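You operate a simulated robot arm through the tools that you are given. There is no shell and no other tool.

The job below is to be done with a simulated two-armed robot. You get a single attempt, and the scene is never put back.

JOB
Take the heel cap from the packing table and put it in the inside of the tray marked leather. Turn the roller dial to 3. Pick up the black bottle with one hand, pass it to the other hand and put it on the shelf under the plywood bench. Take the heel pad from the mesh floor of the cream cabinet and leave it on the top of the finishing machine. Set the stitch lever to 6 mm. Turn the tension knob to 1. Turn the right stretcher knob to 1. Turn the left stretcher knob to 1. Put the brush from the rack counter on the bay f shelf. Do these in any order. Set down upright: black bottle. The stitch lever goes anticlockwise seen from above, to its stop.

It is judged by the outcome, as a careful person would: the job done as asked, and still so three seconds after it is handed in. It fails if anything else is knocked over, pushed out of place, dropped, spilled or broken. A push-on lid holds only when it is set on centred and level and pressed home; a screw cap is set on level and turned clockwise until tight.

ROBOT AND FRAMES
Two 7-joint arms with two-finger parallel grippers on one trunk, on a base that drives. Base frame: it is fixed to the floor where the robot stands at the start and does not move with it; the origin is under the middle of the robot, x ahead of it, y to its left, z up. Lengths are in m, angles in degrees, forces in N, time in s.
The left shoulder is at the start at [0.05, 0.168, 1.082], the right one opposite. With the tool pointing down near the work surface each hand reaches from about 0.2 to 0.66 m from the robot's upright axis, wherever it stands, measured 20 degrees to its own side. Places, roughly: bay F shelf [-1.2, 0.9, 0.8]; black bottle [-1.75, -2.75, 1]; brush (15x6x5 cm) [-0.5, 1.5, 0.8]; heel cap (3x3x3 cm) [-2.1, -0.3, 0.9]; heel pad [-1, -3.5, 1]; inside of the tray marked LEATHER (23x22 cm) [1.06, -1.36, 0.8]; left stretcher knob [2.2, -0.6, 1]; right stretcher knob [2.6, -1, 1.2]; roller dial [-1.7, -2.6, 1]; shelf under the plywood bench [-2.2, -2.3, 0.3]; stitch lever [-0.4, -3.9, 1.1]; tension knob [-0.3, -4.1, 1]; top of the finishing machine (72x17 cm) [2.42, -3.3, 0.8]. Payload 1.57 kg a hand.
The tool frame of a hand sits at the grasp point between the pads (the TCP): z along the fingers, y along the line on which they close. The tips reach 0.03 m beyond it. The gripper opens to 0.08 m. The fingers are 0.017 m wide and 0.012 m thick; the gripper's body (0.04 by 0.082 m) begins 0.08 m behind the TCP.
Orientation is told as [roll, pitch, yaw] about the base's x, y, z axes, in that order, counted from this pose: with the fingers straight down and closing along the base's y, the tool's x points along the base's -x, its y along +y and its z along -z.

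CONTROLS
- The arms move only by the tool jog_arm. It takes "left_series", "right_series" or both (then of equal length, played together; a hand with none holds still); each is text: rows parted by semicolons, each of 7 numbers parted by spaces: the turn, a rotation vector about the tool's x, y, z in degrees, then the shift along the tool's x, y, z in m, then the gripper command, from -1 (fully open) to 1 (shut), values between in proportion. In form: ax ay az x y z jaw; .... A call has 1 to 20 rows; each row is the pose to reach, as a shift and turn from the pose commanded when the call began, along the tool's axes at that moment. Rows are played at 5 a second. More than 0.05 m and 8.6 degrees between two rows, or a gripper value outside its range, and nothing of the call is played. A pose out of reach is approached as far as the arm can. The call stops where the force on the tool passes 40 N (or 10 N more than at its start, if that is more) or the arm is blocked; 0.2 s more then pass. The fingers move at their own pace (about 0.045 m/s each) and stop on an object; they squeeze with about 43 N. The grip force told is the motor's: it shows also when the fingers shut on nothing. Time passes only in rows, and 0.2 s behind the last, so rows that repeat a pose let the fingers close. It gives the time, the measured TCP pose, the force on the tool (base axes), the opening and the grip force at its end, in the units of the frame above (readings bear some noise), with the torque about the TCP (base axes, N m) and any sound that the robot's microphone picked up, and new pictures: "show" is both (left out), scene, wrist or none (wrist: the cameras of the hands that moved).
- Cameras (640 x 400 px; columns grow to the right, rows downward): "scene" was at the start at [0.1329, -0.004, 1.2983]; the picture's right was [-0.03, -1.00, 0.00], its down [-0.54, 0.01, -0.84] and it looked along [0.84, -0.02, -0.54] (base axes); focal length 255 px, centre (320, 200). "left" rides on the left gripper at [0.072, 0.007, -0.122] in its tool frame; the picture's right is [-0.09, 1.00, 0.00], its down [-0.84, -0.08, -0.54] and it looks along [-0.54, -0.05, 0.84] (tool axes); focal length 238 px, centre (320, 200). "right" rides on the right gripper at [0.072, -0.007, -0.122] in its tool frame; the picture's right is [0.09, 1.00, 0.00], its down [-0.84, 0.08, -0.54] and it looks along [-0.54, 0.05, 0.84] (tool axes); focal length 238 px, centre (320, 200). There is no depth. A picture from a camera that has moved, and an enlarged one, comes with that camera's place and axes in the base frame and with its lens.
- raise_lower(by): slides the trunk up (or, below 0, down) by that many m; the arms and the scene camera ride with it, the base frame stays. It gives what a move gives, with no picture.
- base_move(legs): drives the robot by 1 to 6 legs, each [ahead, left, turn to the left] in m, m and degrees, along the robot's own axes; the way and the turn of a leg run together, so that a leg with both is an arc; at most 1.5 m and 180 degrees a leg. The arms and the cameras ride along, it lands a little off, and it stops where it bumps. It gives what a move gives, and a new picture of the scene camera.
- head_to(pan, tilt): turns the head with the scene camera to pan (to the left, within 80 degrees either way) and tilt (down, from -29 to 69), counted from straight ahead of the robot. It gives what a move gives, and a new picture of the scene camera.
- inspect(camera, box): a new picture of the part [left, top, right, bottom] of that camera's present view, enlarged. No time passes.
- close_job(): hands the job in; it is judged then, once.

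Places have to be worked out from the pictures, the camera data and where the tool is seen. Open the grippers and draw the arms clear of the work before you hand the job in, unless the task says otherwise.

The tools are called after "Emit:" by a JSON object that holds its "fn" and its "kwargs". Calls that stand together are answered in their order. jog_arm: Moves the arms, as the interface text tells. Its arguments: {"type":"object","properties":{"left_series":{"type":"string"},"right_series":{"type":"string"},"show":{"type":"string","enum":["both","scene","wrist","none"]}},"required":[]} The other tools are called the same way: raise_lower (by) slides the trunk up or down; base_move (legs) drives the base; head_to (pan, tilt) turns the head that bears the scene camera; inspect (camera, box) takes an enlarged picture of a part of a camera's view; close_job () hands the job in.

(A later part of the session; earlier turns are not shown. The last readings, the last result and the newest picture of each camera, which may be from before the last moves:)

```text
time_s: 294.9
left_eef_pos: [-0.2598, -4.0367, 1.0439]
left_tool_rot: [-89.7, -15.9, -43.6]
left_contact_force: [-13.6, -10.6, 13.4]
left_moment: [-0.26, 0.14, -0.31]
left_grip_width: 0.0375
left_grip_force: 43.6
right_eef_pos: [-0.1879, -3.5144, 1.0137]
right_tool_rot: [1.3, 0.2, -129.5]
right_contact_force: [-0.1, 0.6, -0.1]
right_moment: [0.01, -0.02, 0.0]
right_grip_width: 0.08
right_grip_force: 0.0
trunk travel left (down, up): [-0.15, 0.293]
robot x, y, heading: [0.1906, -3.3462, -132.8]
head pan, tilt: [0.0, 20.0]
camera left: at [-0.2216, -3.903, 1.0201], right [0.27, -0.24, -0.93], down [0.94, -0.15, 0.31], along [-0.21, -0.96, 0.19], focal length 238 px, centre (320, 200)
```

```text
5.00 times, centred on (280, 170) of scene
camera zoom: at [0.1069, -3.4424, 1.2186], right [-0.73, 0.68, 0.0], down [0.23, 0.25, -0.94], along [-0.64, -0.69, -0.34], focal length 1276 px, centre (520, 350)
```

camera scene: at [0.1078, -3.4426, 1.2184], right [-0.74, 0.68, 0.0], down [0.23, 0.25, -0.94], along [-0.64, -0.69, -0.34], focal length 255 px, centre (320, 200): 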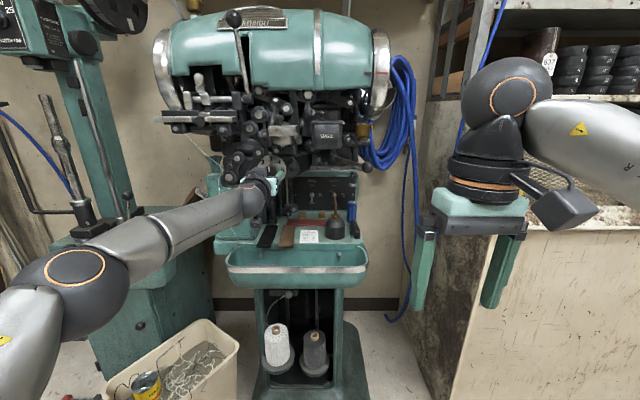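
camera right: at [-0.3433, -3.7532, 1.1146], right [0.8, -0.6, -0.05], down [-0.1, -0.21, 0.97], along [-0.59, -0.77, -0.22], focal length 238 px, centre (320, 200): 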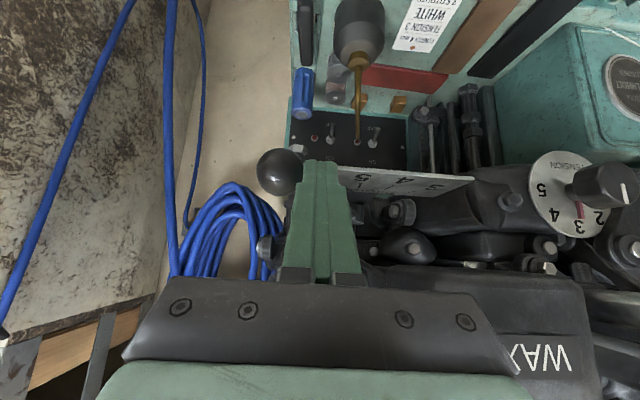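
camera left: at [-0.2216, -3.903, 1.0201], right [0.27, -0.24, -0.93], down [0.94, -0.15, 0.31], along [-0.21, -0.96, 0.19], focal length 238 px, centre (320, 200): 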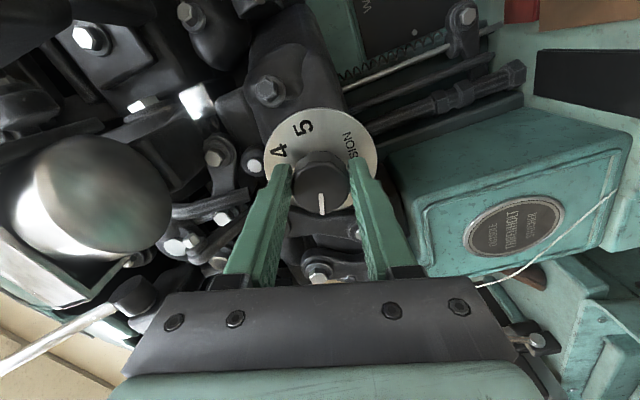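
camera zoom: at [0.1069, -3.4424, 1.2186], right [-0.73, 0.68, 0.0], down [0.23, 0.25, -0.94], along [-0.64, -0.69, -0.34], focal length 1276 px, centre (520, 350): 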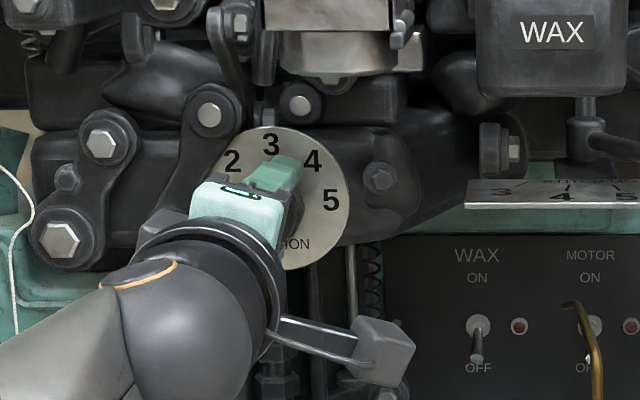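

The view is blocked, but the knob's mark (image-down in the wrist view) is at ≈69° from the 3 position; 1 is at 90°. I turn 21° more.

Emit:
{"fn": "jog_arm", "kwargs": {"left_series": "0 0 -5 -0.0007 -0.0019 0.002 1;0 0 -10 -0.0007 -0.0019 0.002 1;0 0 -15 -0.0007 -0.0019 0.002 1;0 0 -21 -0.0007 -0.0019 0.002 1;0 0 -21 -0.0007 -0.0019 0.002 1", "show": "wrist"}}

Emit:
{"fn": "jog_arm", "kwargs": {"left_series": "0 0 0 0 0 0 0.3;0 0 0 0 0 0 -0.3;0 0 0 0 0 0 -0.3;0 0 0 0 0 -0.03 -0.3;0 0 0 0 0 -0.07 -0.3;0 0 0 0 0 -0.11 -0.3"}}

Emit:
{"fn": "inspect", "kwargs": {"camera": "scene", "box": [240, 140, 320, 200]}}

```text
time_s: 296.1
left_eef_pos: [-0.2591, -4.0362, 1.0454]
left_tool_rot: [-89.6, 5.0, -43.3]
left_contact_force: [9.9, 15.8, 1.2]
left_moment: [-0.3, -0.38, -0.01]
left_grip_width: 0.0374
left_grip_force: 43.4
right_eef_pos: [-0.1866, -3.5139, 1.0143]
right_tool_rot: [1.3, -0.1, -129.7]
right_contact_force: [0.1, 0.3, -0.5]
right_moment: [-0.01, -0.01, 0.01]
right_grip_width: 0.08
right_grip_force: 0.1
trunk travel left (down, up): [-0.15, 0.293]
robot x, y, heading: [0.194, -3.344, -132.7]
head pan, tilt: [0.0, 20.0]
camera left: at [-0.2255, -3.9003, 1.0477], right [0.01, 0.0, -1.0], down [0.98, -0.18, 0.01], along [-0.18, -0.98, 0.0], focal length 238 px, centre (320, 200)
```

left: 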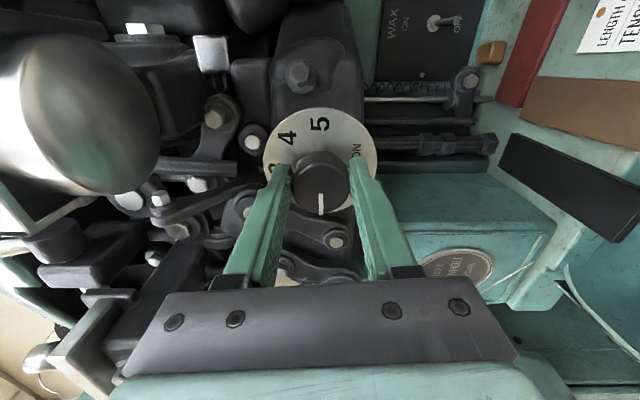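

```text
time_s: 297.5
left_eef_pos: [-0.1841, -3.9596, 1.0405]
left_tool_rot: [-89.5, 5.1, -43.2]
left_contact_force: [0.5, 0.7, 0.6]
left_moment: [-0.02, 0.01, 0.0]
left_grip_width: 0.052
left_grip_force: 0.1
right_eef_pos: [-0.1864, -3.515, 1.0136]
right_tool_rot: [1.2, 0.0, -129.4]
right_contact_force: [-0.1, 0.3, -0.4]
right_moment: [0.0, 0.0, -0.02]
right_grip_width: 0.08
right_grip_force: 0.1
trunk travel left (down, up): [-0.15, 0.293]
robot x, y, heading: [0.1982, -3.3426, -132.6]
head pan, tilt: [0.0, 20.0]
camera scene: at [0.1076, -3.4426, 1.2184], right [-0.73, 0.68, 0.0], down [0.23, 0.25, -0.94], along [-0.64, -0.69, -0.34], focal length 255 px, centre (320, 200)
camera left: at [-0.1519, -3.8233, 1.0435], right [0.01, 0.0, -1.0], down [0.98, -0.18, 0.01], along [-0.18, -0.98, -0.01], focal length 238 px, centre (320, 200)
```

scene: 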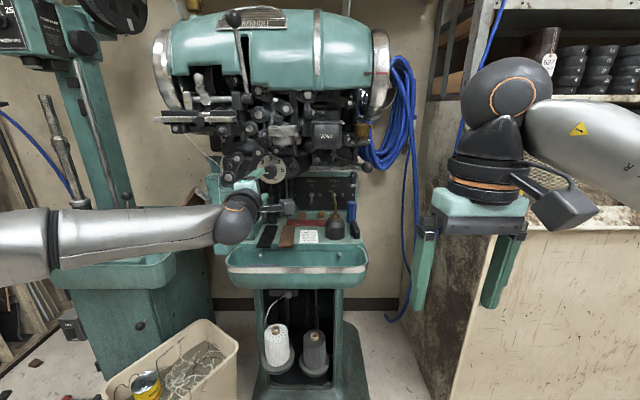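
left: 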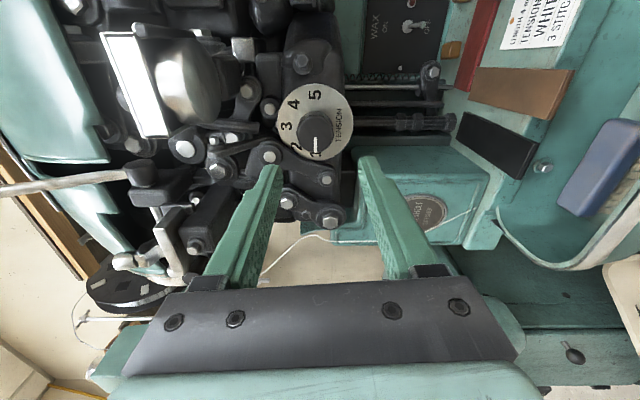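

```text
6.67 times, centred on (280, 170) of scene
camera zoom: at [0.1076, -3.4426, 1.2184], right [-0.73, 0.68, 0.0], down [0.23, 0.25, -0.94], along [-0.64, -0.69, -0.34], focal length 1702 px, centre (587, 400)
```

zoom: 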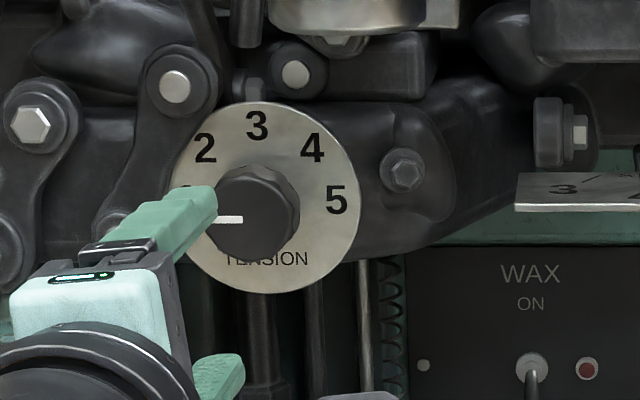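

Mark points left toward 1. I enlarge the wrist view to read it accurately.

Emit:
{"fn": "inspect", "kwargs": {"camera": "left", "box": [260, 75, 370, 165]}}

```text
4.44 times, centred on (315, 120) of left
camera zoom: at [-0.1519, -3.8233, 1.0435], right [0.01, 0.0, -1.0], down [0.98, -0.18, 0.01], along [-0.18, -0.98, -0.01], focal length 1059 px, centre (342, 556)
```

zoom: 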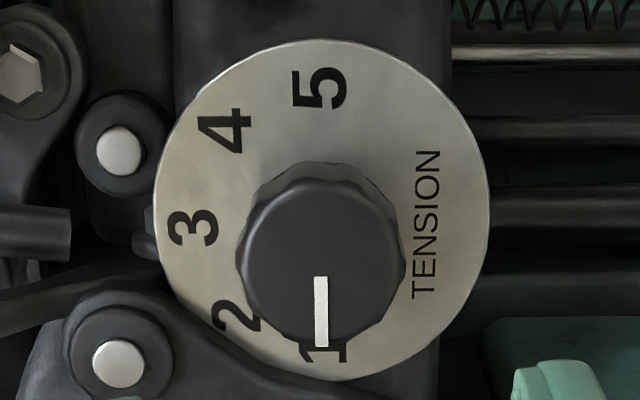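

Tension reads 1. I back the base away, un-roll the left hand and bring it to neutral.

Emit:
{"fn": "base_move", "kwargs": {"legs": [[-0.25, 0, 0]]}}

Emit:
{"fn": "jog_arm", "kwargs": {"left_series": "0 0 8 0 0 0 -0.3;0 0 16 0 0 0 -0.3;0 0 24 0 0 0 -0.3;0 0 32 0 0 0 -0.3;0 0 40 0 0 0 -0.3;0 0 48 0 0 0 -0.3;0 0 56 0 0 0 -0.3;0 0 64 0 0 0 -0.3;0 0 72 0 0 0 -0.3;0 0 80 0 0 0 -0.3;0 0 88 0 0 0 -0.3;0 0 95 0 0 0 -0.3", "show": "none"}}

Emit:
{"fn": "jog_arm", "kwargs": {"left_series": "0 7.5 0 0 0 -0.02 -1;0 15 0 0 0 -0.04 -1;0 22.5 0 0 0 -0.06 -1;0 30 0 0 0 -0.08 -1;0 37.5 0 0 0 -0.1 -1;0 45 0 0 0 -0.12 -1;0 52.5 0 -0.01 0 -0.15 -1;0 60 0 -0.02 0 -0.18 -1;0 67.5 0 -0.03 0 -0.21 -1;0 75 0 -0.04 0 -0.24 -1;0 82.5 0 -0.04 0 -0.27 -1;0 90 0 -0.04 0 -0.3 -1", "show": "scene"}}

```text
time_s: 299.3
left_eef_pos: [-0.0189, -3.7751, 1.0406]
left_tool_rot: [-89.5, 5.1, -43.4]
left_contact_force: [0.0, 0.1, -0.3]
left_moment: [0.0, 0.0, -0.03]
left_grip_width: 0.0521
left_grip_force: 0.0
right_eef_pos: [-0.0172, -3.3299, 1.0134]
right_tool_rot: [1.2, 0.1, -129.7]
right_contact_force: [1.3, -0.4, 0.3]
right_moment: [0.03, 0.01, 0.01]
right_grip_width: 0.0802
right_grip_force: 0.0
trunk travel left (down, up): [-0.15, 0.293]
robot x, y, heading: [0.3643, -3.1619, -132.8]
head pan, tilt: [0.0, 20.0]
camera scene: at [0.2769, -3.2592, 1.2185], right [-0.73, 0.68, 0.0], down [0.23, 0.25, -0.94], along [-0.64, -0.69, -0.34], focal length 255 px, centre (320, 200)
```

scene: 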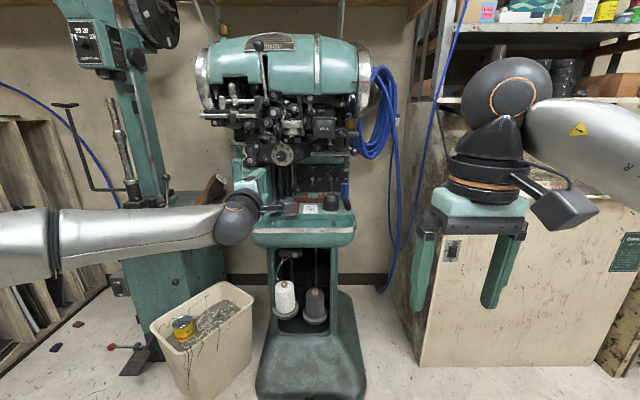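

```text
time_s: 301.9
left_eef_pos: [-0.0194, -3.7757, 1.0406]
left_tool_rot: [16.7, -89.4, -150.1]
left_contact_force: [-0.6, 0.3, -1.0]
left_moment: [0.02, 0.02, 0.0]
left_grip_width: 0.0521
left_grip_force: 0.1
right_eef_pos: [-0.0174, -3.3312, 1.0132]
right_tool_rot: [1.3, 0.1, -129.7]
right_contact_force: [-0.2, -0.9, -0.5]
right_moment: [0.0, 0.02, -0.05]
right_grip_width: 0.0803
right_grip_force: 0.0
trunk travel left (down, up): [-0.15, 0.293]
robot x, y, heading: [0.3661, -3.1604, -133.0]
head pan, tilt: [0.0, 20.0]
```

```text
time_s: 304.5
left_eef_pos: [0.1871, -3.5608, 1.0828]
left_tool_rot: [0.0, 0.7, -133.6]
left_contact_force: [-0.5, 0.3, 0.1]
left_moment: [0.03, -0.03, -0.02]
left_grip_width: 0.0799
left_grip_force: 0.0
right_eef_pos: [-0.0186, -3.3316, 1.0135]
right_tool_rot: [1.2, 0.1, -129.7]
right_contact_force: [0.5, -0.2, 0.3]
right_moment: [-0.01, -0.01, -0.01]
right_grip_width: 0.0799
right_grip_force: 0.0
trunk travel left (down, up): [-0.15, 0.293]
robot x, y, heading: [0.3631, -3.1587, -133.0]
head pan, tilt: [0.0, 20.0]
camera scene: at [0.2768, -3.2593, 1.2184], right [-0.73, 0.68, 0.0], down [0.23, 0.25, -0.94], along [-0.64, -0.69, -0.34], focal length 255 px, centre (320, 200)
```

scene: 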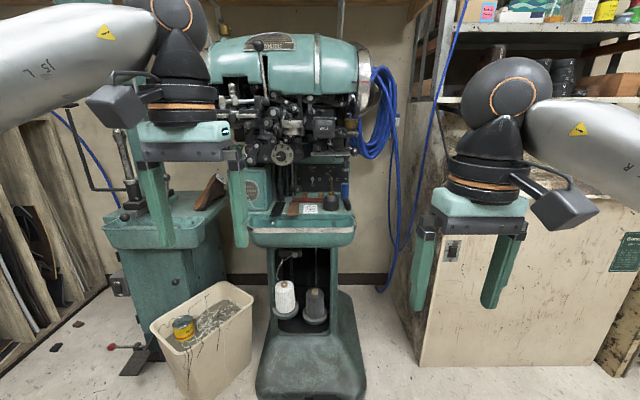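

Left arm is neutral and nothing disturbed. I raise the trunk back and strafe right to the cream cabinet.

Emit:
{"fn": "raise_lower", "kwargs": {"by": 0.1}}

Emit:
{"fn": "base_move", "kwargs": {"legs": [[0.0, -1.0, 0]]}}

Emit:
{"fn": "head_to", "kwargs": {"pan": 0, "tilt": 30}}

```text
time_s: 305.9
left_eef_pos: [0.1847, -3.5601, 1.1819]
left_tool_rot: [0.0, 0.6, -133.6]
left_contact_force: [0.0, -0.1, -0.7]
left_moment: [-0.01, -0.02, 0.02]
left_grip_width: 0.0801
left_grip_force: 0.1
right_eef_pos: [-0.0181, -3.3314, 1.1137]
right_tool_rot: [1.2, 0.1, -129.7]
right_contact_force: [-0.2, 0.8, 0.5]
right_moment: [-0.01, 0.01, -0.03]
right_grip_width: 0.0799
right_grip_force: 0.1
trunk travel left (down, up): [-0.25, 0.193]
robot x, y, heading: [0.3642, -3.1603, -132.5]
head pan, tilt: [0.0, 20.0]
```

```text
time_s: 314.9
left_eef_pos: [-0.537, -2.8911, 1.1824]
left_tool_rot: [0.0, 0.5, -133.2]
left_contact_force: [-0.1, 0.0, 0.2]
left_moment: [0.0, -0.03, 0.0]
left_grip_width: 0.0799
left_grip_force: 0.1
right_eef_pos: [-0.7432, -2.6622, 1.1133]
right_tool_rot: [1.2, 0.1, -129.4]
right_contact_force: [-0.2, -0.3, -0.3]
right_moment: [0.0, -0.03, 0.0]
right_grip_width: 0.0799
right_grip_force: 0.0
trunk travel left (down, up): [-0.25, 0.193]
robot x, y, heading: [-0.361, -2.4863, -132.7]
head pan, tilt: [0.0, 20.0]
camera scene: at [-0.4484, -2.5894, 1.3184], right [-0.74, 0.68, 0.0], down [0.23, 0.25, -0.94], along [-0.64, -0.69, -0.34], focal length 255 px, centre (320, 200)
```

scene: 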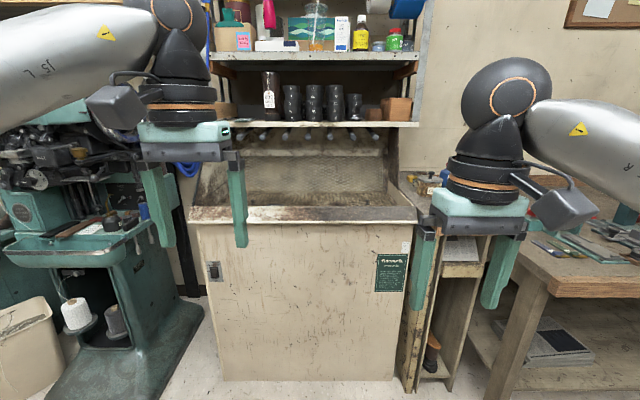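

```text
time_s: 315.6
left_eef_pos: [-0.537, -2.8913, 1.1822]
left_tool_rot: [0.1, 0.4, -133.2]
left_contact_force: [-1.0, -0.4, 0.0]
left_moment: [-0.01, 0.01, -0.01]
left_grip_width: 0.0799
left_grip_force: 0.0
right_eef_pos: [-0.7426, -2.663, 1.1125]
right_tool_rot: [1.3, 0.0, -129.4]
right_contact_force: [-0.5, 0.4, -0.1]
right_moment: [0.02, -0.03, 0.01]
right_grip_width: 0.08
right_grip_force: 0.0
trunk travel left (down, up): [-0.25, 0.193]
robot x, y, heading: [-0.3643, -2.4904, -132.4]
head pan, tilt: [0.0, 30.0]
camera scene: at [-0.4465, -2.5874, 1.3024], right [-0.74, 0.68, 0.0], down [0.34, 0.37, -0.87], along [-0.59, -0.64, -0.5], focal length 255 px, centre (320, 200)
```

scene: 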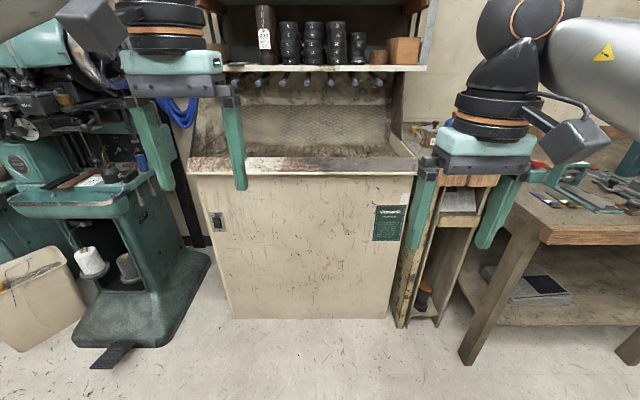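

The mesh floor lies behind the rim (rim top z≈0.9). I raise the trunk and drive closer to see the pad.

Emit:
{"fn": "raise_lower", "kwargs": {"by": 0.15}}

Emit:
{"fn": "base_move", "kwargs": {"legs": [[0.4, 0, 0]]}}

Emit:
{"fn": "head_to", "kwargs": {"pan": 0, "tilt": 40}}

Emit:
{"fn": "inspect", "kwargs": {"camera": "right", "box": [0, 0, 640, 400]}}

```text
time_s: 317.3
left_eef_pos: [-0.5359, -2.8909, 1.3315]
left_tool_rot: [0.0, 0.5, -133.2]
left_contact_force: [0.7, 0.4, 0.1]
left_moment: [-0.02, -0.02, -0.02]
left_grip_width: 0.0799
left_grip_force: 0.2
right_eef_pos: [-0.7427, -2.6631, 1.2639]
right_tool_rot: [1.3, 0.1, -129.4]
right_contact_force: [-0.3, -0.7, -0.4]
right_moment: [0.0, -0.01, -0.03]
right_grip_width: 0.08
right_grip_force: 0.0
trunk travel left (down, up): [-0.4, 0.043]
robot x, y, heading: [-0.3628, -2.4881, -132.7]
head pan, tilt: [0.0, 30.0]
```

```text
time_s: 319.8
left_eef_pos: [-0.799, -3.1769, 1.3321]
left_tool_rot: [0.0, 0.5, -133.1]
left_contact_force: [0.2, -0.9, 0.3]
left_moment: [0.03, -0.03, 0.0]
left_grip_width: 0.0799
left_grip_force: 0.0
right_eef_pos: [-1.0038, -2.9496, 1.2636]
right_tool_rot: [1.3, 0.1, -129.3]
right_contact_force: [0.9, 0.3, -0.3]
right_moment: [-0.01, 0.01, -0.01]
right_grip_width: 0.0801
right_grip_force: 0.1
trunk travel left (down, up): [-0.4, 0.043]
robot x, y, heading: [-0.623, -2.7756, -132.6]
head pan, tilt: [0.0, 30.0]
camera scene: at [-0.7086, -2.8738, 1.4523], right [-0.74, 0.67, 0.0], down [0.34, 0.37, -0.87], along [-0.58, -0.64, -0.5], focal length 255 px, centre (320, 200)
```

scene: 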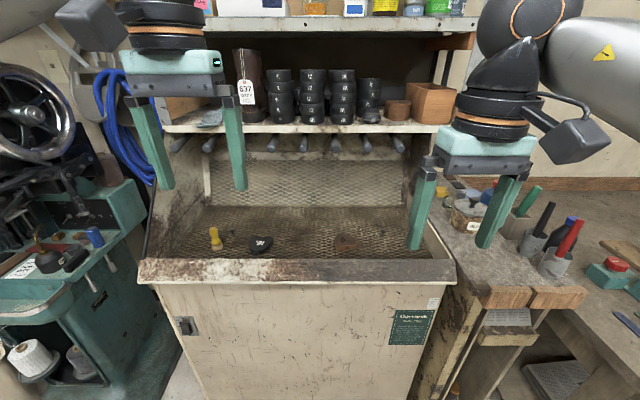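

```text
time_s: 320.5
left_eef_pos: [-0.7978, -3.1771, 1.3323]
left_tool_rot: [0.1, 0.4, -133.2]
left_contact_force: [0.1, -0.4, 0.7]
left_moment: [0.0, -0.02, 0.01]
left_grip_width: 0.0801
left_grip_force: 0.1
right_eef_pos: [-1.0041, -2.9498, 1.2635]
right_tool_rot: [1.3, 0.1, -129.3]
right_contact_force: [-0.1, -0.3, 0.2]
right_moment: [0.03, 0.0, 0.01]
right_grip_width: 0.0801
right_grip_force: 0.0
trunk travel left (down, up): [-0.4, 0.043]
robot x, y, heading: [-0.6245, -2.7745, -132.4]
head pan, tilt: [0.0, 40.0]
camera scene: at [-0.7045, -2.8693, 1.4371], right [-0.74, 0.67, 0.0], down [0.43, 0.47, -0.77], along [-0.52, -0.57, -0.64], focal length 255 px, centre (320, 200)
```

scene: 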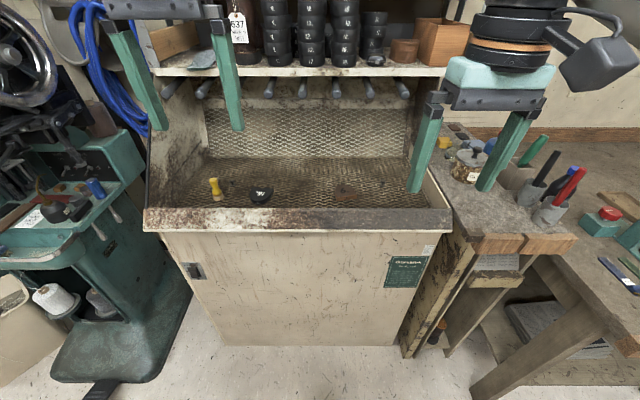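

```text
1.00 times, centred on (320, 200) of right (not enlarged: the box is as wide or as high as the picture)
camera zoom: at [-0.9666, -2.8873, 1.3859], right [0.83, -0.56, 0.02], down [-0.48, -0.69, 0.54], along [-0.29, -0.46, -0.84], focal length 238 px, centre (320, 200)
```

zoom: 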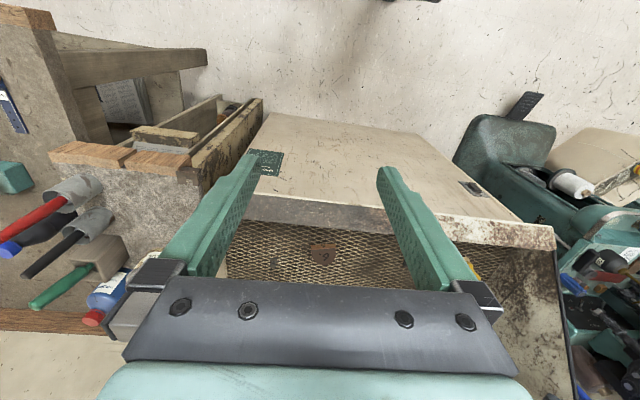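

There are a yellow item, a black one and a brown one on the mesh. I enlarge to identify the heel pad.

Emit:
{"fn": "inspect", "kwargs": {"camera": "scene", "box": [190, 150, 290, 215]}}

Emit:
{"fn": "inspect", "kwargs": {"camera": "scene", "box": [300, 150, 400, 215]}}

Emit:
{"fn": "inspect", "kwargs": {"camera": "right", "box": [250, 200, 400, 290]}}

```text
6.15 times, centred on (240, 182) of scene
camera zoom: at [-0.7045, -2.8693, 1.4371], right [-0.74, 0.67, 0.0], down [0.43, 0.47, -0.77], along [-0.52, -0.57, -0.64], focal length 1571 px, centre (812, 308)
```

zoom: 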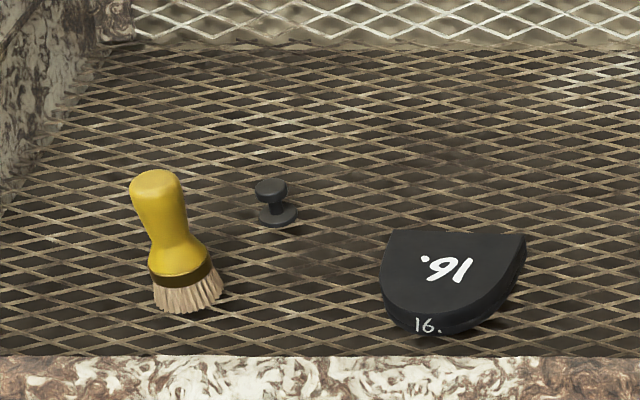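

```text
6.15 times, centred on (350, 182) of scene
camera zoom: at [-0.7045, -2.8693, 1.4371], right [-0.74, 0.67, 0.0], down [0.43, 0.47, -0.77], along [-0.52, -0.57, -0.64], focal length 1571 px, centre (135, 308)
```

zoom: 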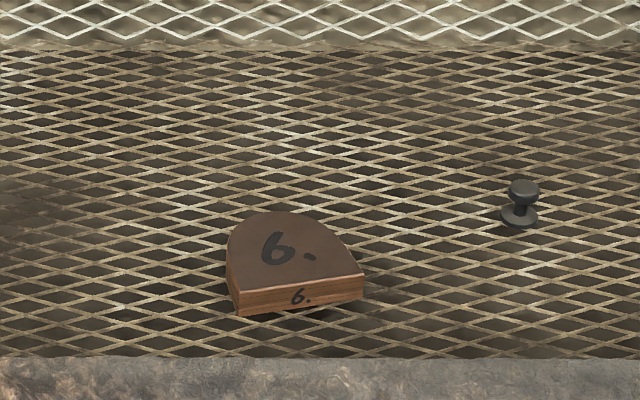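

```text
4.27 times, centred on (325, 245) of right
camera zoom: at [-0.9666, -2.8873, 1.3859], right [0.83, -0.56, 0.02], down [-0.48, -0.69, 0.54], along [-0.29, -0.46, -0.84], focal length 1017 px, centre (299, 8)
```

zoom: 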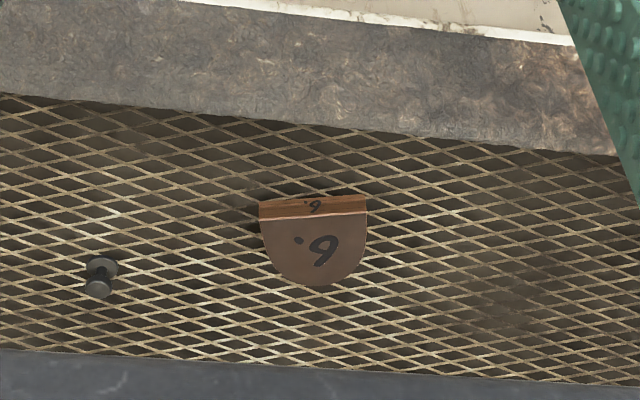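

By the stated place the heel pad is the black one marked 16 at ≈(-1.02,-3.52). I move 0.2 closer, lower the trunk, and bring the left hand over it with a 90° yaw so that it can close across the pad's shorter dimension.

Emit:
{"fn": "base_move", "kwargs": {"legs": [[0.2, 0, 0]]}}

Emit:
{"fn": "raise_lower", "kwargs": {"by": -0.1}}

Emit:
{"fn": "jog_arm", "kwargs": {"left_series": "0 0 0 -0.03 0.01 0.02 -1;0 0 0 -0.06 0.02 0.04 -1;0 0 0 -0.09 0.03 0.06 -1;0 0 0 -0.12 0.04 0.08 -1;0 0 0 -0.12 0.05 0.1 -1"}}

```text
time_s: 322.1
left_eef_pos: [-0.9316, -3.3212, 1.3333]
left_tool_rot: [0.0, 0.5, -133.3]
left_contact_force: [0.5, 0.0, 0.0]
left_moment: [0.01, -0.03, 0.01]
left_grip_width: 0.08
left_grip_force: 0.0
right_eef_pos: [-1.1372, -3.0936, 1.2634]
right_tool_rot: [1.4, 0.1, -129.4]
right_contact_force: [-0.3, -0.7, -0.7]
right_moment: [0.03, 0.02, 0.01]
right_grip_width: 0.0798
right_grip_force: 0.1
trunk travel left (down, up): [-0.4, 0.043]
robot x, y, heading: [-0.7564, -2.9189, -132.7]
head pan, tilt: [0.0, 40.0]
camera scene: at [-0.838, -3.0144, 1.4369], right [-0.74, 0.68, 0.0], down [0.44, 0.47, -0.77], along [-0.52, -0.56, -0.64], focal length 255 px, centre (320, 200)
```

scene: 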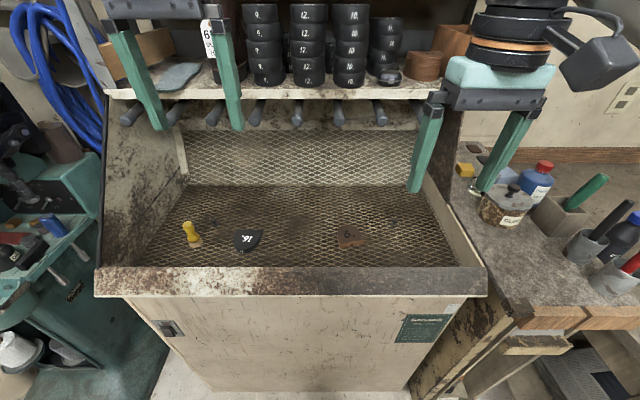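

```text
time_s: 323.4
left_eef_pos: [-0.9321, -3.321, 1.2323]
left_tool_rot: [0.0, 0.5, -133.2]
left_contact_force: [-0.1, -0.5, 0.2]
left_moment: [-0.02, 0.01, 0.02]
left_grip_width: 0.0799
left_grip_force: 0.1
right_eef_pos: [-1.1363, -3.092, 1.1635]
right_tool_rot: [1.3, 0.1, -129.4]
right_contact_force: [-0.7, -1.2, 0.1]
right_moment: [0.01, 0.0, -0.02]
right_grip_width: 0.0799
right_grip_force: 0.0
trunk travel left (down, up): [-0.3, 0.143]
robot x, y, heading: [-0.755, -2.9228, -132.9]
head pan, tilt: [0.0, 40.0]
```

```text
time_s: 324.6
left_eef_pos: [-0.9765, -3.4436, 1.1282]
left_tool_rot: [0.0, 0.6, -133.3]
left_contact_force: [0.3, -0.6, 0.0]
left_moment: [-0.02, 0.02, 0.0]
left_grip_width: 0.0799
left_grip_force: 0.1
right_eef_pos: [-1.1371, -3.0936, 1.1635]
right_tool_rot: [1.2, 0.2, -129.3]
right_contact_force: [-0.3, -0.6, -0.5]
right_moment: [0.01, -0.01, 0.01]
right_grip_width: 0.08
right_grip_force: 0.0
trunk travel left (down, up): [-0.3, 0.143]
robot x, y, heading: [-0.7556, -2.9216, -132.6]
head pan, tilt: [0.0, 40.0]
camera scene: at [-0.8371, -3.0142, 1.337], right [-0.74, 0.68, 0.0], down [0.43, 0.47, -0.77], along [-0.52, -0.56, -0.64], focal length 255 px, centre (320, 200)
camera left: at [-0.9214, -3.3981, 1.2527], right [0.66, -0.75, 0.0], down [-0.63, -0.56, 0.53], along [-0.4, -0.35, -0.84], focal length 238 px, centre (320, 200)
```

scene: 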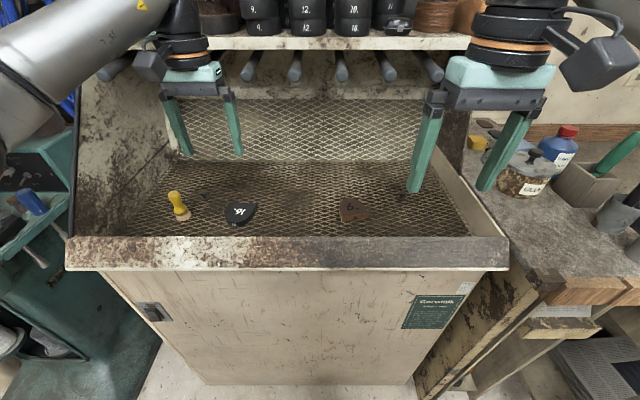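
left: 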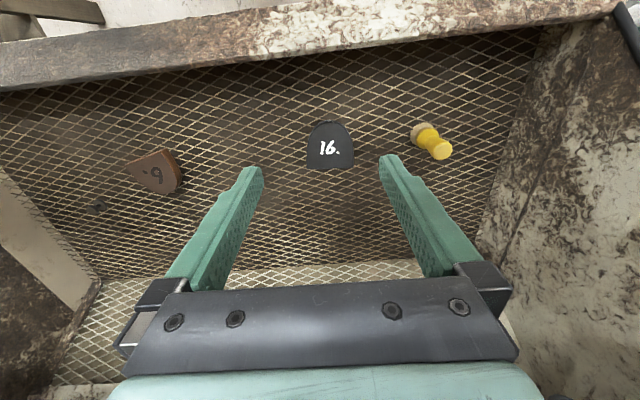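

The pad is at (-1.012,-3.501,≈0.88). I enlarge the wrist view to measure its outline for the grasp.

Emit:
{"fn": "inspect", "kwargs": {"camera": "left", "box": [270, 95, 400, 190]}}

```text
4.21 times, centred on (335, 142) of left
camera zoom: at [-0.9214, -3.3981, 1.2527], right [0.66, -0.75, 0.0], down [-0.63, -0.56, 0.53], along [-0.4, -0.35, -0.84], focal length 1004 px, centre (257, 442)
```

zoom: 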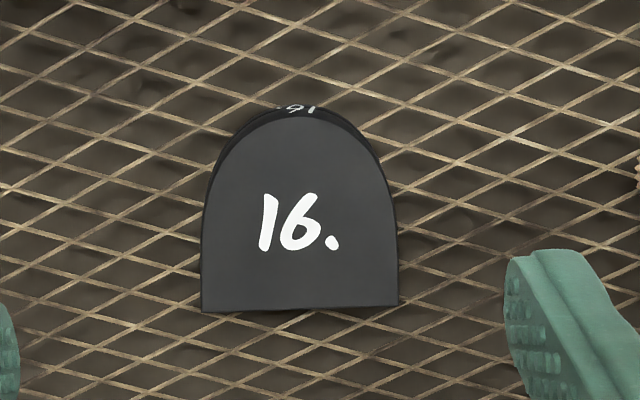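

The pad is ≈7.5 cm wide and 7.2 cm long, aligned with the hand. I move above it and descend to z≈0.96 to refine.

Emit:
{"fn": "jog_arm", "kwargs": {"left_series": "0 0 0 -0.018 0.002 0.04 -1;0 0 0 -0.036 0.005 0.08 -1;0 0 0 -0.055 0.008 0.12 -1;0 0 0 -0.074 0.01 0.16 -1;0 0 0 -0.074 0.01 0.165 -1;0 0 0 -0.074 0.01 0.165 -1"}}

Emit:
{"fn": "inspect", "kwargs": {"camera": "left", "box": [230, 60, 410, 190]}}

```text
time_s: 326.0
left_eef_pos: [-1.0186, -3.501, 0.9634]
left_tool_rot: [0.0, 0.5, -133.3]
left_contact_force: [0.2, -0.4, -0.2]
left_moment: [0.0, 0.02, -0.01]
left_grip_width: 0.0801
left_grip_force: 0.0
right_eef_pos: [-1.137, -3.0917, 1.1632]
right_tool_rot: [1.3, 0.0, -129.4]
right_contact_force: [0.1, 0.9, -0.1]
right_moment: [0.0, -0.02, -0.03]
right_grip_width: 0.0799
right_grip_force: 0.1
trunk travel left (down, up): [-0.3, 0.143]
robot x, y, heading: [-0.7569, -2.9202, -132.6]
head pan, tilt: [0.0, 40.0]
camera scene: at [-0.8376, -3.0139, 1.337], right [-0.74, 0.68, 0.0], down [0.44, 0.47, -0.77], along [-0.52, -0.56, -0.64], focal length 255 px, centre (320, 200)
camera left: at [-0.9646, -3.4553, 1.0881], right [0.66, -0.75, 0.0], down [-0.63, -0.56, 0.53], along [-0.4, -0.35, -0.85], focal length 238 px, centre (320, 200)
```

scene: 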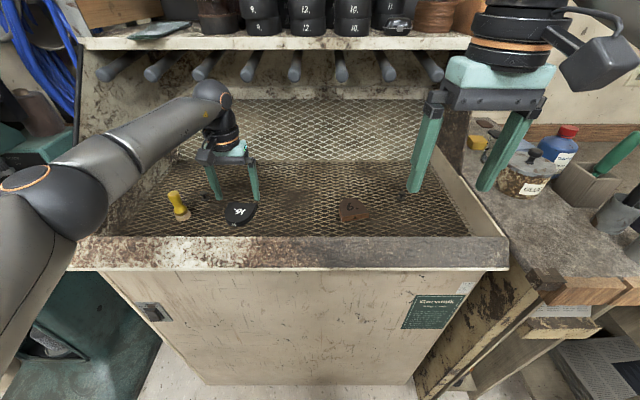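
left: 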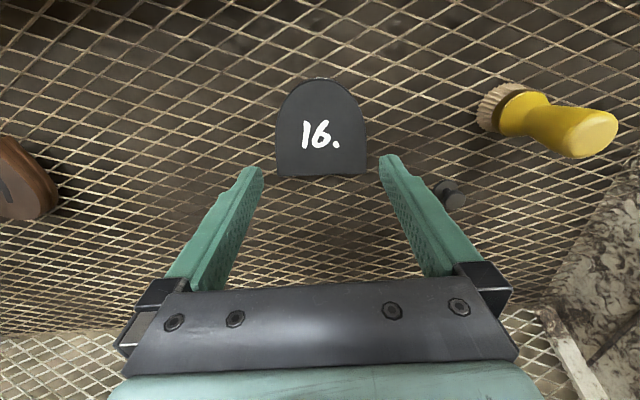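

```text
3.08 times, centred on (320, 125) of left
camera zoom: at [-0.9646, -3.4553, 1.0881], right [0.66, -0.75, 0.0], down [-0.63, -0.56, 0.53], along [-0.4, -0.35, -0.85], focal length 733 px, centre (320, 431)
```

zoom: 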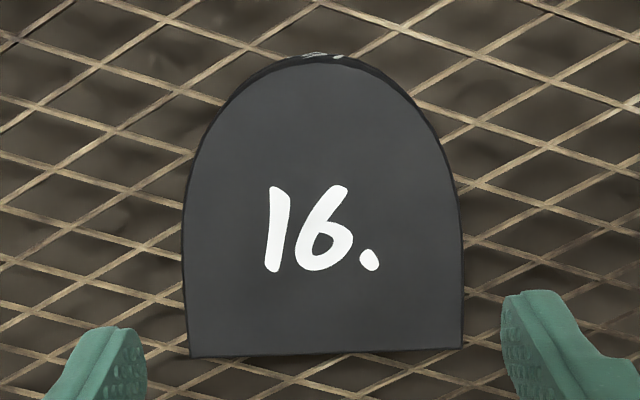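

Pad top z≈0.90, width ≈7.2 cm; offset only 2 mm. I descend to TCP z≈0.921 and check the straddle.

Emit:
{"fn": "jog_arm", "kwargs": {"left_series": "0 0 0 0.004 0.001 0.02 -1;0 0 0 0.008 0.002 0.035 -1;0 0 0 0.008 0.002 0.042 -1;0 0 0 0.008 0.002 0.042 -1"}}

```text
time_s: 327.0
left_eef_pos: [-1.0107, -3.4971, 0.9234]
left_tool_rot: [0.0, 0.5, -133.3]
left_contact_force: [0.2, 0.6, 0.2]
left_moment: [-0.01, -0.01, 0.02]
left_grip_width: 0.08
left_grip_force: 0.0
right_eef_pos: [-1.137, -3.0934, 1.1625]
right_tool_rot: [1.2, 0.0, -129.4]
right_contact_force: [-0.4, 0.0, 0.3]
right_moment: [0.03, -0.01, -0.01]
right_grip_width: 0.0796
right_grip_force: 0.1
trunk travel left (down, up): [-0.3, 0.143]
robot x, y, heading: [-0.7581, -2.9212, -132.3]
head pan, tilt: [0.0, 40.0]
camera scene: at [-0.8375, -3.0139, 1.337], right [-0.74, 0.68, 0.0], down [0.44, 0.47, -0.77], along [-0.52, -0.56, -0.64], focal length 255 px, centre (320, 200)
camera left: at [-0.956, -3.4512, 1.0473], right [0.66, -0.75, 0.0], down [-0.63, -0.56, 0.54], along [-0.4, -0.35, -0.84], focal length 238 px, centre (320, 200)
```

scene: 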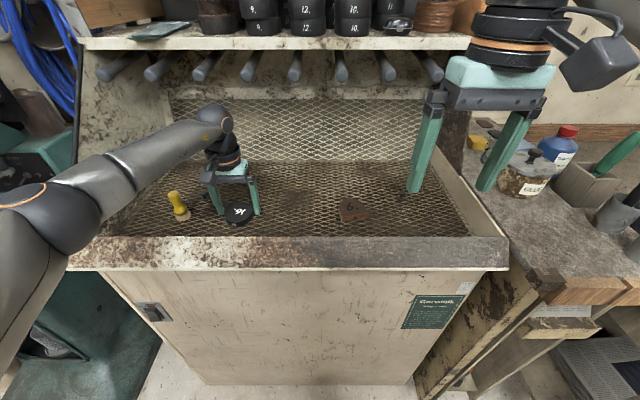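
left: 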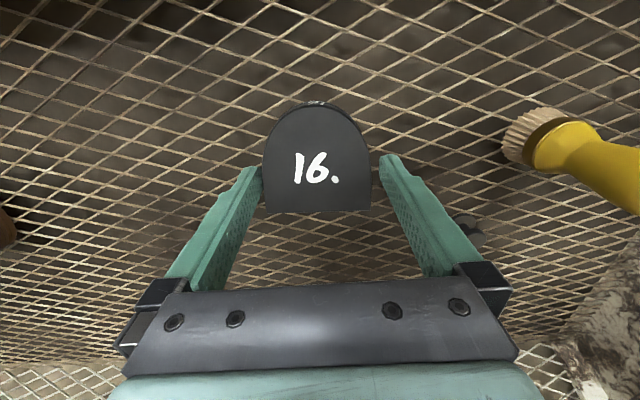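

Slightly off by 2 mm; I correct, go 6 mm lower, then close.

Emit:
{"fn": "jog_arm", "kwargs": {"left_series": "0 0 0 0 -0.0025 0 -1;0 0 0 0 -0.0025 0.004 -1;0 0 0 0 -0.0025 0.007 -1;0 0 0 0 -0.0025 0.007 0;0 0 0 0 -0.0025 0.007 1;0 0 0 0 -0.0025 0.007 1;0 0 0 0 -0.0025 0.007 1"}}

```text
time_s: 328.6
left_eef_pos: [-1.0136, -3.494, 0.9225]
left_tool_rot: [-0.1, -0.1, -133.1]
left_contact_force: [2.1, -4.4, 30.9]
left_moment: [0.02, -0.14, 0.24]
left_grip_width: 0.0717
left_grip_force: 35.5
right_eef_pos: [-1.1364, -3.0908, 1.1648]
right_tool_rot: [1.3, -0.1, -129.4]
right_contact_force: [-0.6, 1.3, -0.4]
right_moment: [0.0, -0.02, -0.02]
right_grip_width: 0.0798
right_grip_force: 0.0
trunk travel left (down, up): [-0.3, 0.143]
robot x, y, heading: [-0.7568, -2.9198, -132.5]
head pan, tilt: [0.0, 40.0]
camera scene: at [-0.8361, -3.0113, 1.3375], right [-0.74, 0.68, 0.0], down [0.43, 0.47, -0.77], along [-0.52, -0.57, -0.64], focal length 255 px, centre (320, 200)
camera left: at [-0.9569, -3.4481, 1.0455], right [0.66, -0.75, 0.0], down [-0.63, -0.56, 0.54], along [-0.41, -0.36, -0.84], focal length 238 px, centre (320, 200)
```

scene: 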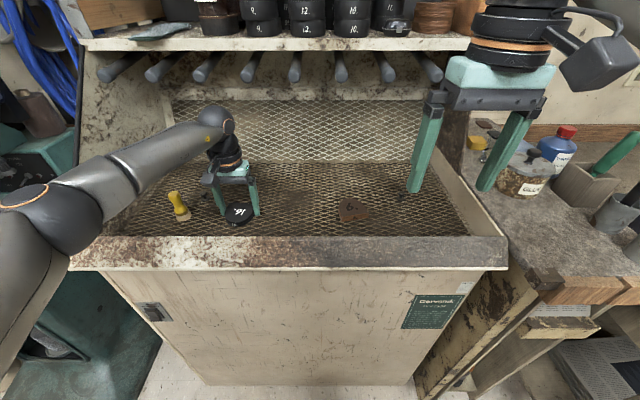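
left: 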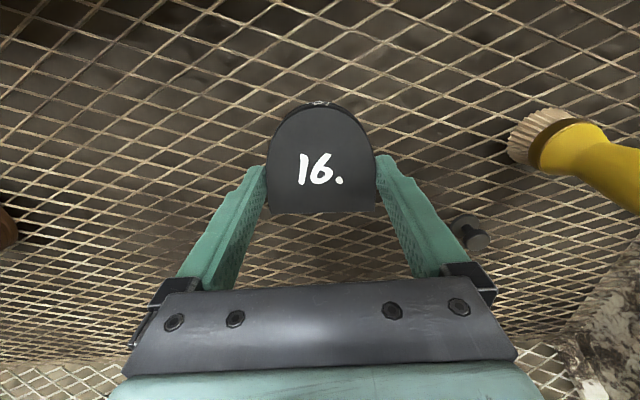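

Gripped (7.2 cm), tips resting on the mesh. Lift slowly.

Emit:
{"fn": "jog_arm", "kwargs": {"left_series": "0 0 0 0 0 -0.008 1;0 0 0 0 0 -0.02 1;0 0 0 0 0 -0.05 1;0 0 0 0 0 -0.08 1;0 0 0 0 0 -0.11 1;0 0 0 0 0 -0.13 1"}}

```text
time_s: 330.0
left_eef_pos: [-1.0162, -3.496, 1.0465]
left_tool_rot: [0.0, 0.5, -133.3]
left_contact_force: [-0.6, 0.1, -1.1]
left_moment: [0.0, -0.01, 0.04]
left_grip_width: 0.0713
left_grip_force: 42.8
right_eef_pos: [-1.1367, -3.0929, 1.1637]
right_tool_rot: [1.3, 0.0, -129.5]
right_contact_force: [-0.6, 0.3, 0.3]
right_moment: [0.01, 0.0, 0.0]
right_grip_width: 0.0802
right_grip_force: 0.0
trunk travel left (down, up): [-0.3, 0.143]
robot x, y, heading: [-0.7594, -2.9205, -132.2]
head pan, tilt: [0.0, 40.0]
camera scene: at [-0.8376, -3.0138, 1.337], right [-0.74, 0.68, 0.0], down [0.44, 0.47, -0.77], along [-0.52, -0.56, -0.64], focal length 255 px, centre (320, 200)
camera left: at [-0.9599, -3.449, 1.1706], right [0.66, -0.75, 0.0], down [-0.63, -0.56, 0.53], along [-0.4, -0.35, -0.84], focal length 238 px, centre (320, 200)
```

scene: 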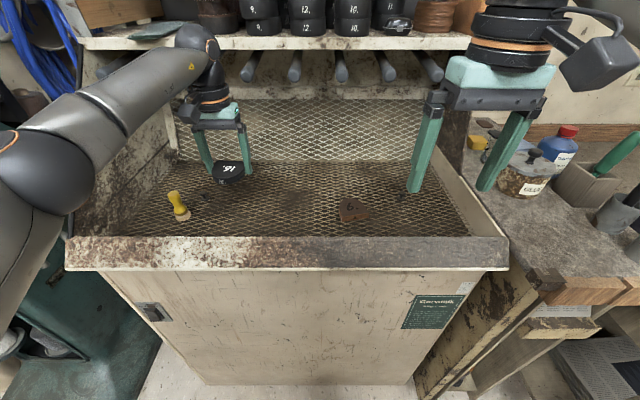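
left: 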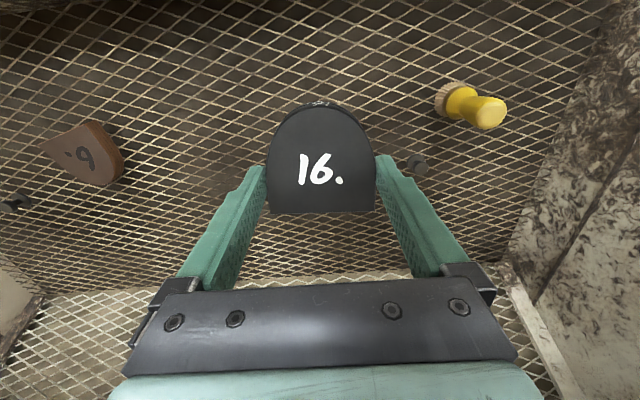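

The pad is lifted free. I back off, retract the hand to carrying pose, and turn toward the finishing machine.

Emit:
{"fn": "base_move", "kwargs": {"legs": [[-0.45, 0, 0]]}}

Emit:
{"fn": "jog_arm", "kwargs": {"left_series": "0 0 0 0.036 -0.008 -0.016 1;0 0 0 0.072 -0.016 -0.032 1;0 0 0 0.108 -0.024 -0.048 1;0 0 0 0.144 -0.032 -0.064 1;0 0 0 0.18 -0.04 -0.08 1", "show": "wrist"}}

Emit:
{"fn": "raise_lower", "kwargs": {"by": -0.05}}

Emit:
{"fn": "base_move", "kwargs": {"legs": [[0, 0, 88]]}}

Emit:
{"fn": "head_to", "kwargs": {"pan": 30, "tilt": 20}}

```text
time_s: 332.7
left_eef_pos: [-0.7151, -3.1737, 1.0459]
left_tool_rot: [0.0, 0.6, -132.7]
left_contact_force: [0.4, -0.5, -1.1]
left_moment: [0.01, -0.01, -0.01]
left_grip_width: 0.0716
left_grip_force: 42.8
right_eef_pos: [-0.8404, -2.772, 1.1625]
right_tool_rot: [1.2, 0.2, -128.9]
right_contact_force: [0.3, 0.4, 1.0]
right_moment: [0.0, 0.04, -0.01]
right_grip_width: 0.0802
right_grip_force: 0.0
trunk travel left (down, up): [-0.3, 0.143]
robot x, y, heading: [-0.4629, -2.5996, -132.0]
head pan, tilt: [0.0, 40.0]
camera scene: at [-0.5417, -2.6908, 1.3371], right [-0.74, 0.67, 0.0], down [0.43, 0.48, -0.77], along [-0.51, -0.57, -0.64], focal length 255 px, centre (320, 200)
```

scene: 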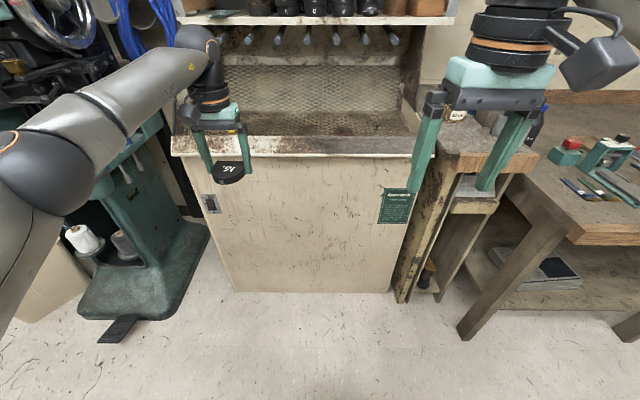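

```text
time_s: 333.9
left_eef_pos: [-0.6223, -3.0146, 1.1288]
left_tool_rot: [-0.1, 0.5, -132.6]
left_contact_force: [-0.3, 0.2, 0.1]
left_moment: [-0.01, -0.01, 0.0]
left_grip_width: 0.0714
left_grip_force: 43.3
right_eef_pos: [-0.8401, -2.7734, 1.1639]
right_tool_rot: [1.3, 0.1, -128.8]
right_contact_force: [-1.0, 0.3, 0.5]
right_moment: [0.02, -0.04, 0.01]
right_grip_width: 0.0802
right_grip_force: 0.0
trunk travel left (down, up): [-0.3, 0.143]
robot x, y, heading: [-0.4635, -2.5958, -131.9]
head pan, tilt: [0.0, 40.0]
camera left: at [-0.5665, -2.9693, 1.2531], right [0.67, -0.74, 0.0], down [-0.63, -0.57, 0.53], along [-0.4, -0.36, -0.85], focal length 238 px, centre (320, 200)
```

left: 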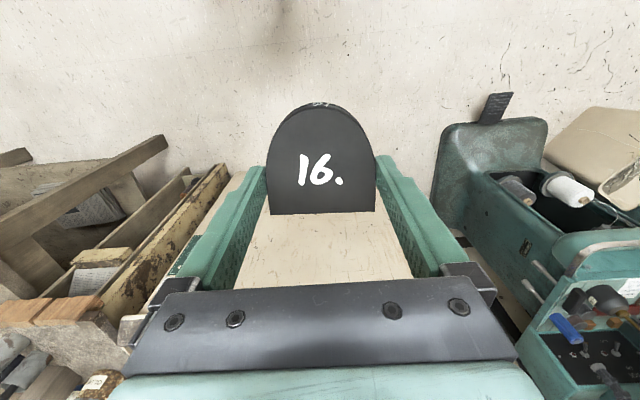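

```text
time_s: 334.8
left_eef_pos: [-0.6224, -3.0159, 1.0794]
left_tool_rot: [0.0, 0.6, -132.7]
left_contact_force: [0.2, 0.7, -0.6]
left_moment: [0.02, 0.01, 0.01]
left_grip_width: 0.0715
left_grip_force: 42.7
right_eef_pos: [-0.8407, -2.7742, 1.1127]
right_tool_rot: [1.3, 0.1, -128.9]
right_contact_force: [-0.1, 0.1, 0.6]
right_moment: [-0.01, 0.01, 0.02]
right_grip_width: 0.0803
right_grip_force: 0.1
trunk travel left (down, up): [-0.25, 0.193]
robot x, y, heading: [-0.4591, -2.5971, -132.2]
head pan, tilt: [0.0, 40.0]
```

```text
time_s: 339.0
left_eef_pos: [-0.0435, -2.7623, 1.0788]
left_tool_rot: [0.0, 0.5, -43.3]
left_contact_force: [-0.1, -0.4, 0.8]
left_moment: [0.02, -0.01, -0.05]
left_grip_width: 0.0711
left_grip_force: 42.4
right_eef_pos: [-0.289, -2.9779, 1.1131]
right_tool_rot: [1.2, 0.1, -39.7]
right_contact_force: [0.3, 0.3, -0.2]
right_moment: [-0.02, 0.01, 0.0]
right_grip_width: 0.0801
right_grip_force: 0.1
trunk travel left (down, up): [-0.25, 0.193]
robot x, y, heading: [-0.4573, -2.5958, -42.6]
head pan, tilt: [0.0, 40.0]
camera scene: at [-0.3663, -2.683, 1.287], right [-0.68, -0.73, 0.0], down [-0.47, 0.44, -0.77], along [0.56, -0.52, -0.64], focal length 255 px, centre (320, 200)
```

scene: 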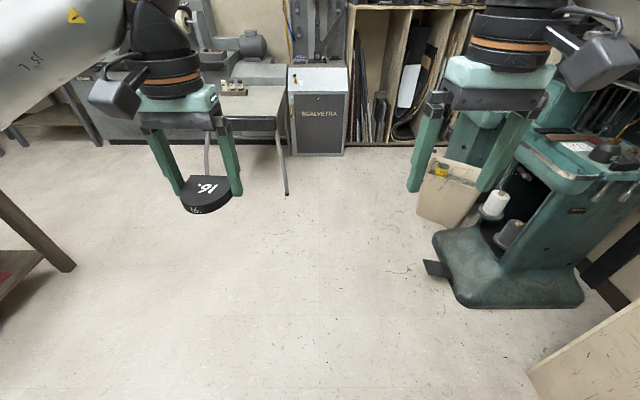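

```text
time_s: 339.9
left_eef_pos: [-0.0441, -2.7631, 1.0786]
left_tool_rot: [0.0, 0.4, -43.4]
left_contact_force: [0.3, -0.1, -0.6]
left_moment: [0.0, 0.03, 0.01]
left_grip_width: 0.071
left_grip_force: 43.0
right_eef_pos: [-0.2892, -2.9774, 1.1137]
right_tool_rot: [1.3, 0.1, -39.5]
right_contact_force: [1.5, 0.2, 0.0]
right_moment: [0.01, -0.01, -0.02]
right_grip_width: 0.08
right_grip_force: 0.0
trunk travel left (down, up): [-0.25, 0.193]
robot x, y, heading: [-0.4586, -2.5961, -42.6]
head pan, tilt: [30.0, 20.0]
camera scene: at [-0.338, -2.646, 1.3184], right [-0.22, -0.98, 0.0], down [-0.33, 0.08, -0.94], along [0.92, -0.21, -0.34], focal length 255 px, centre (320, 200)
```

scene: 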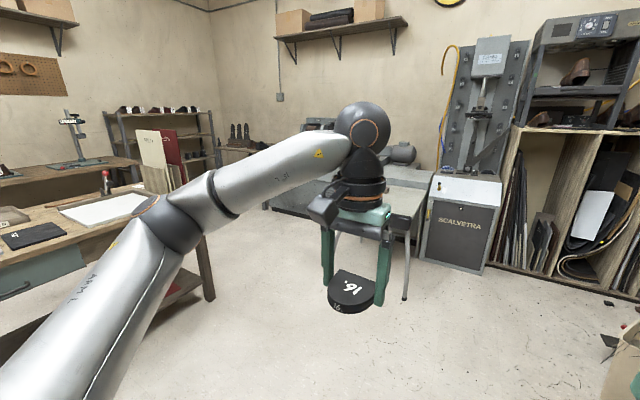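

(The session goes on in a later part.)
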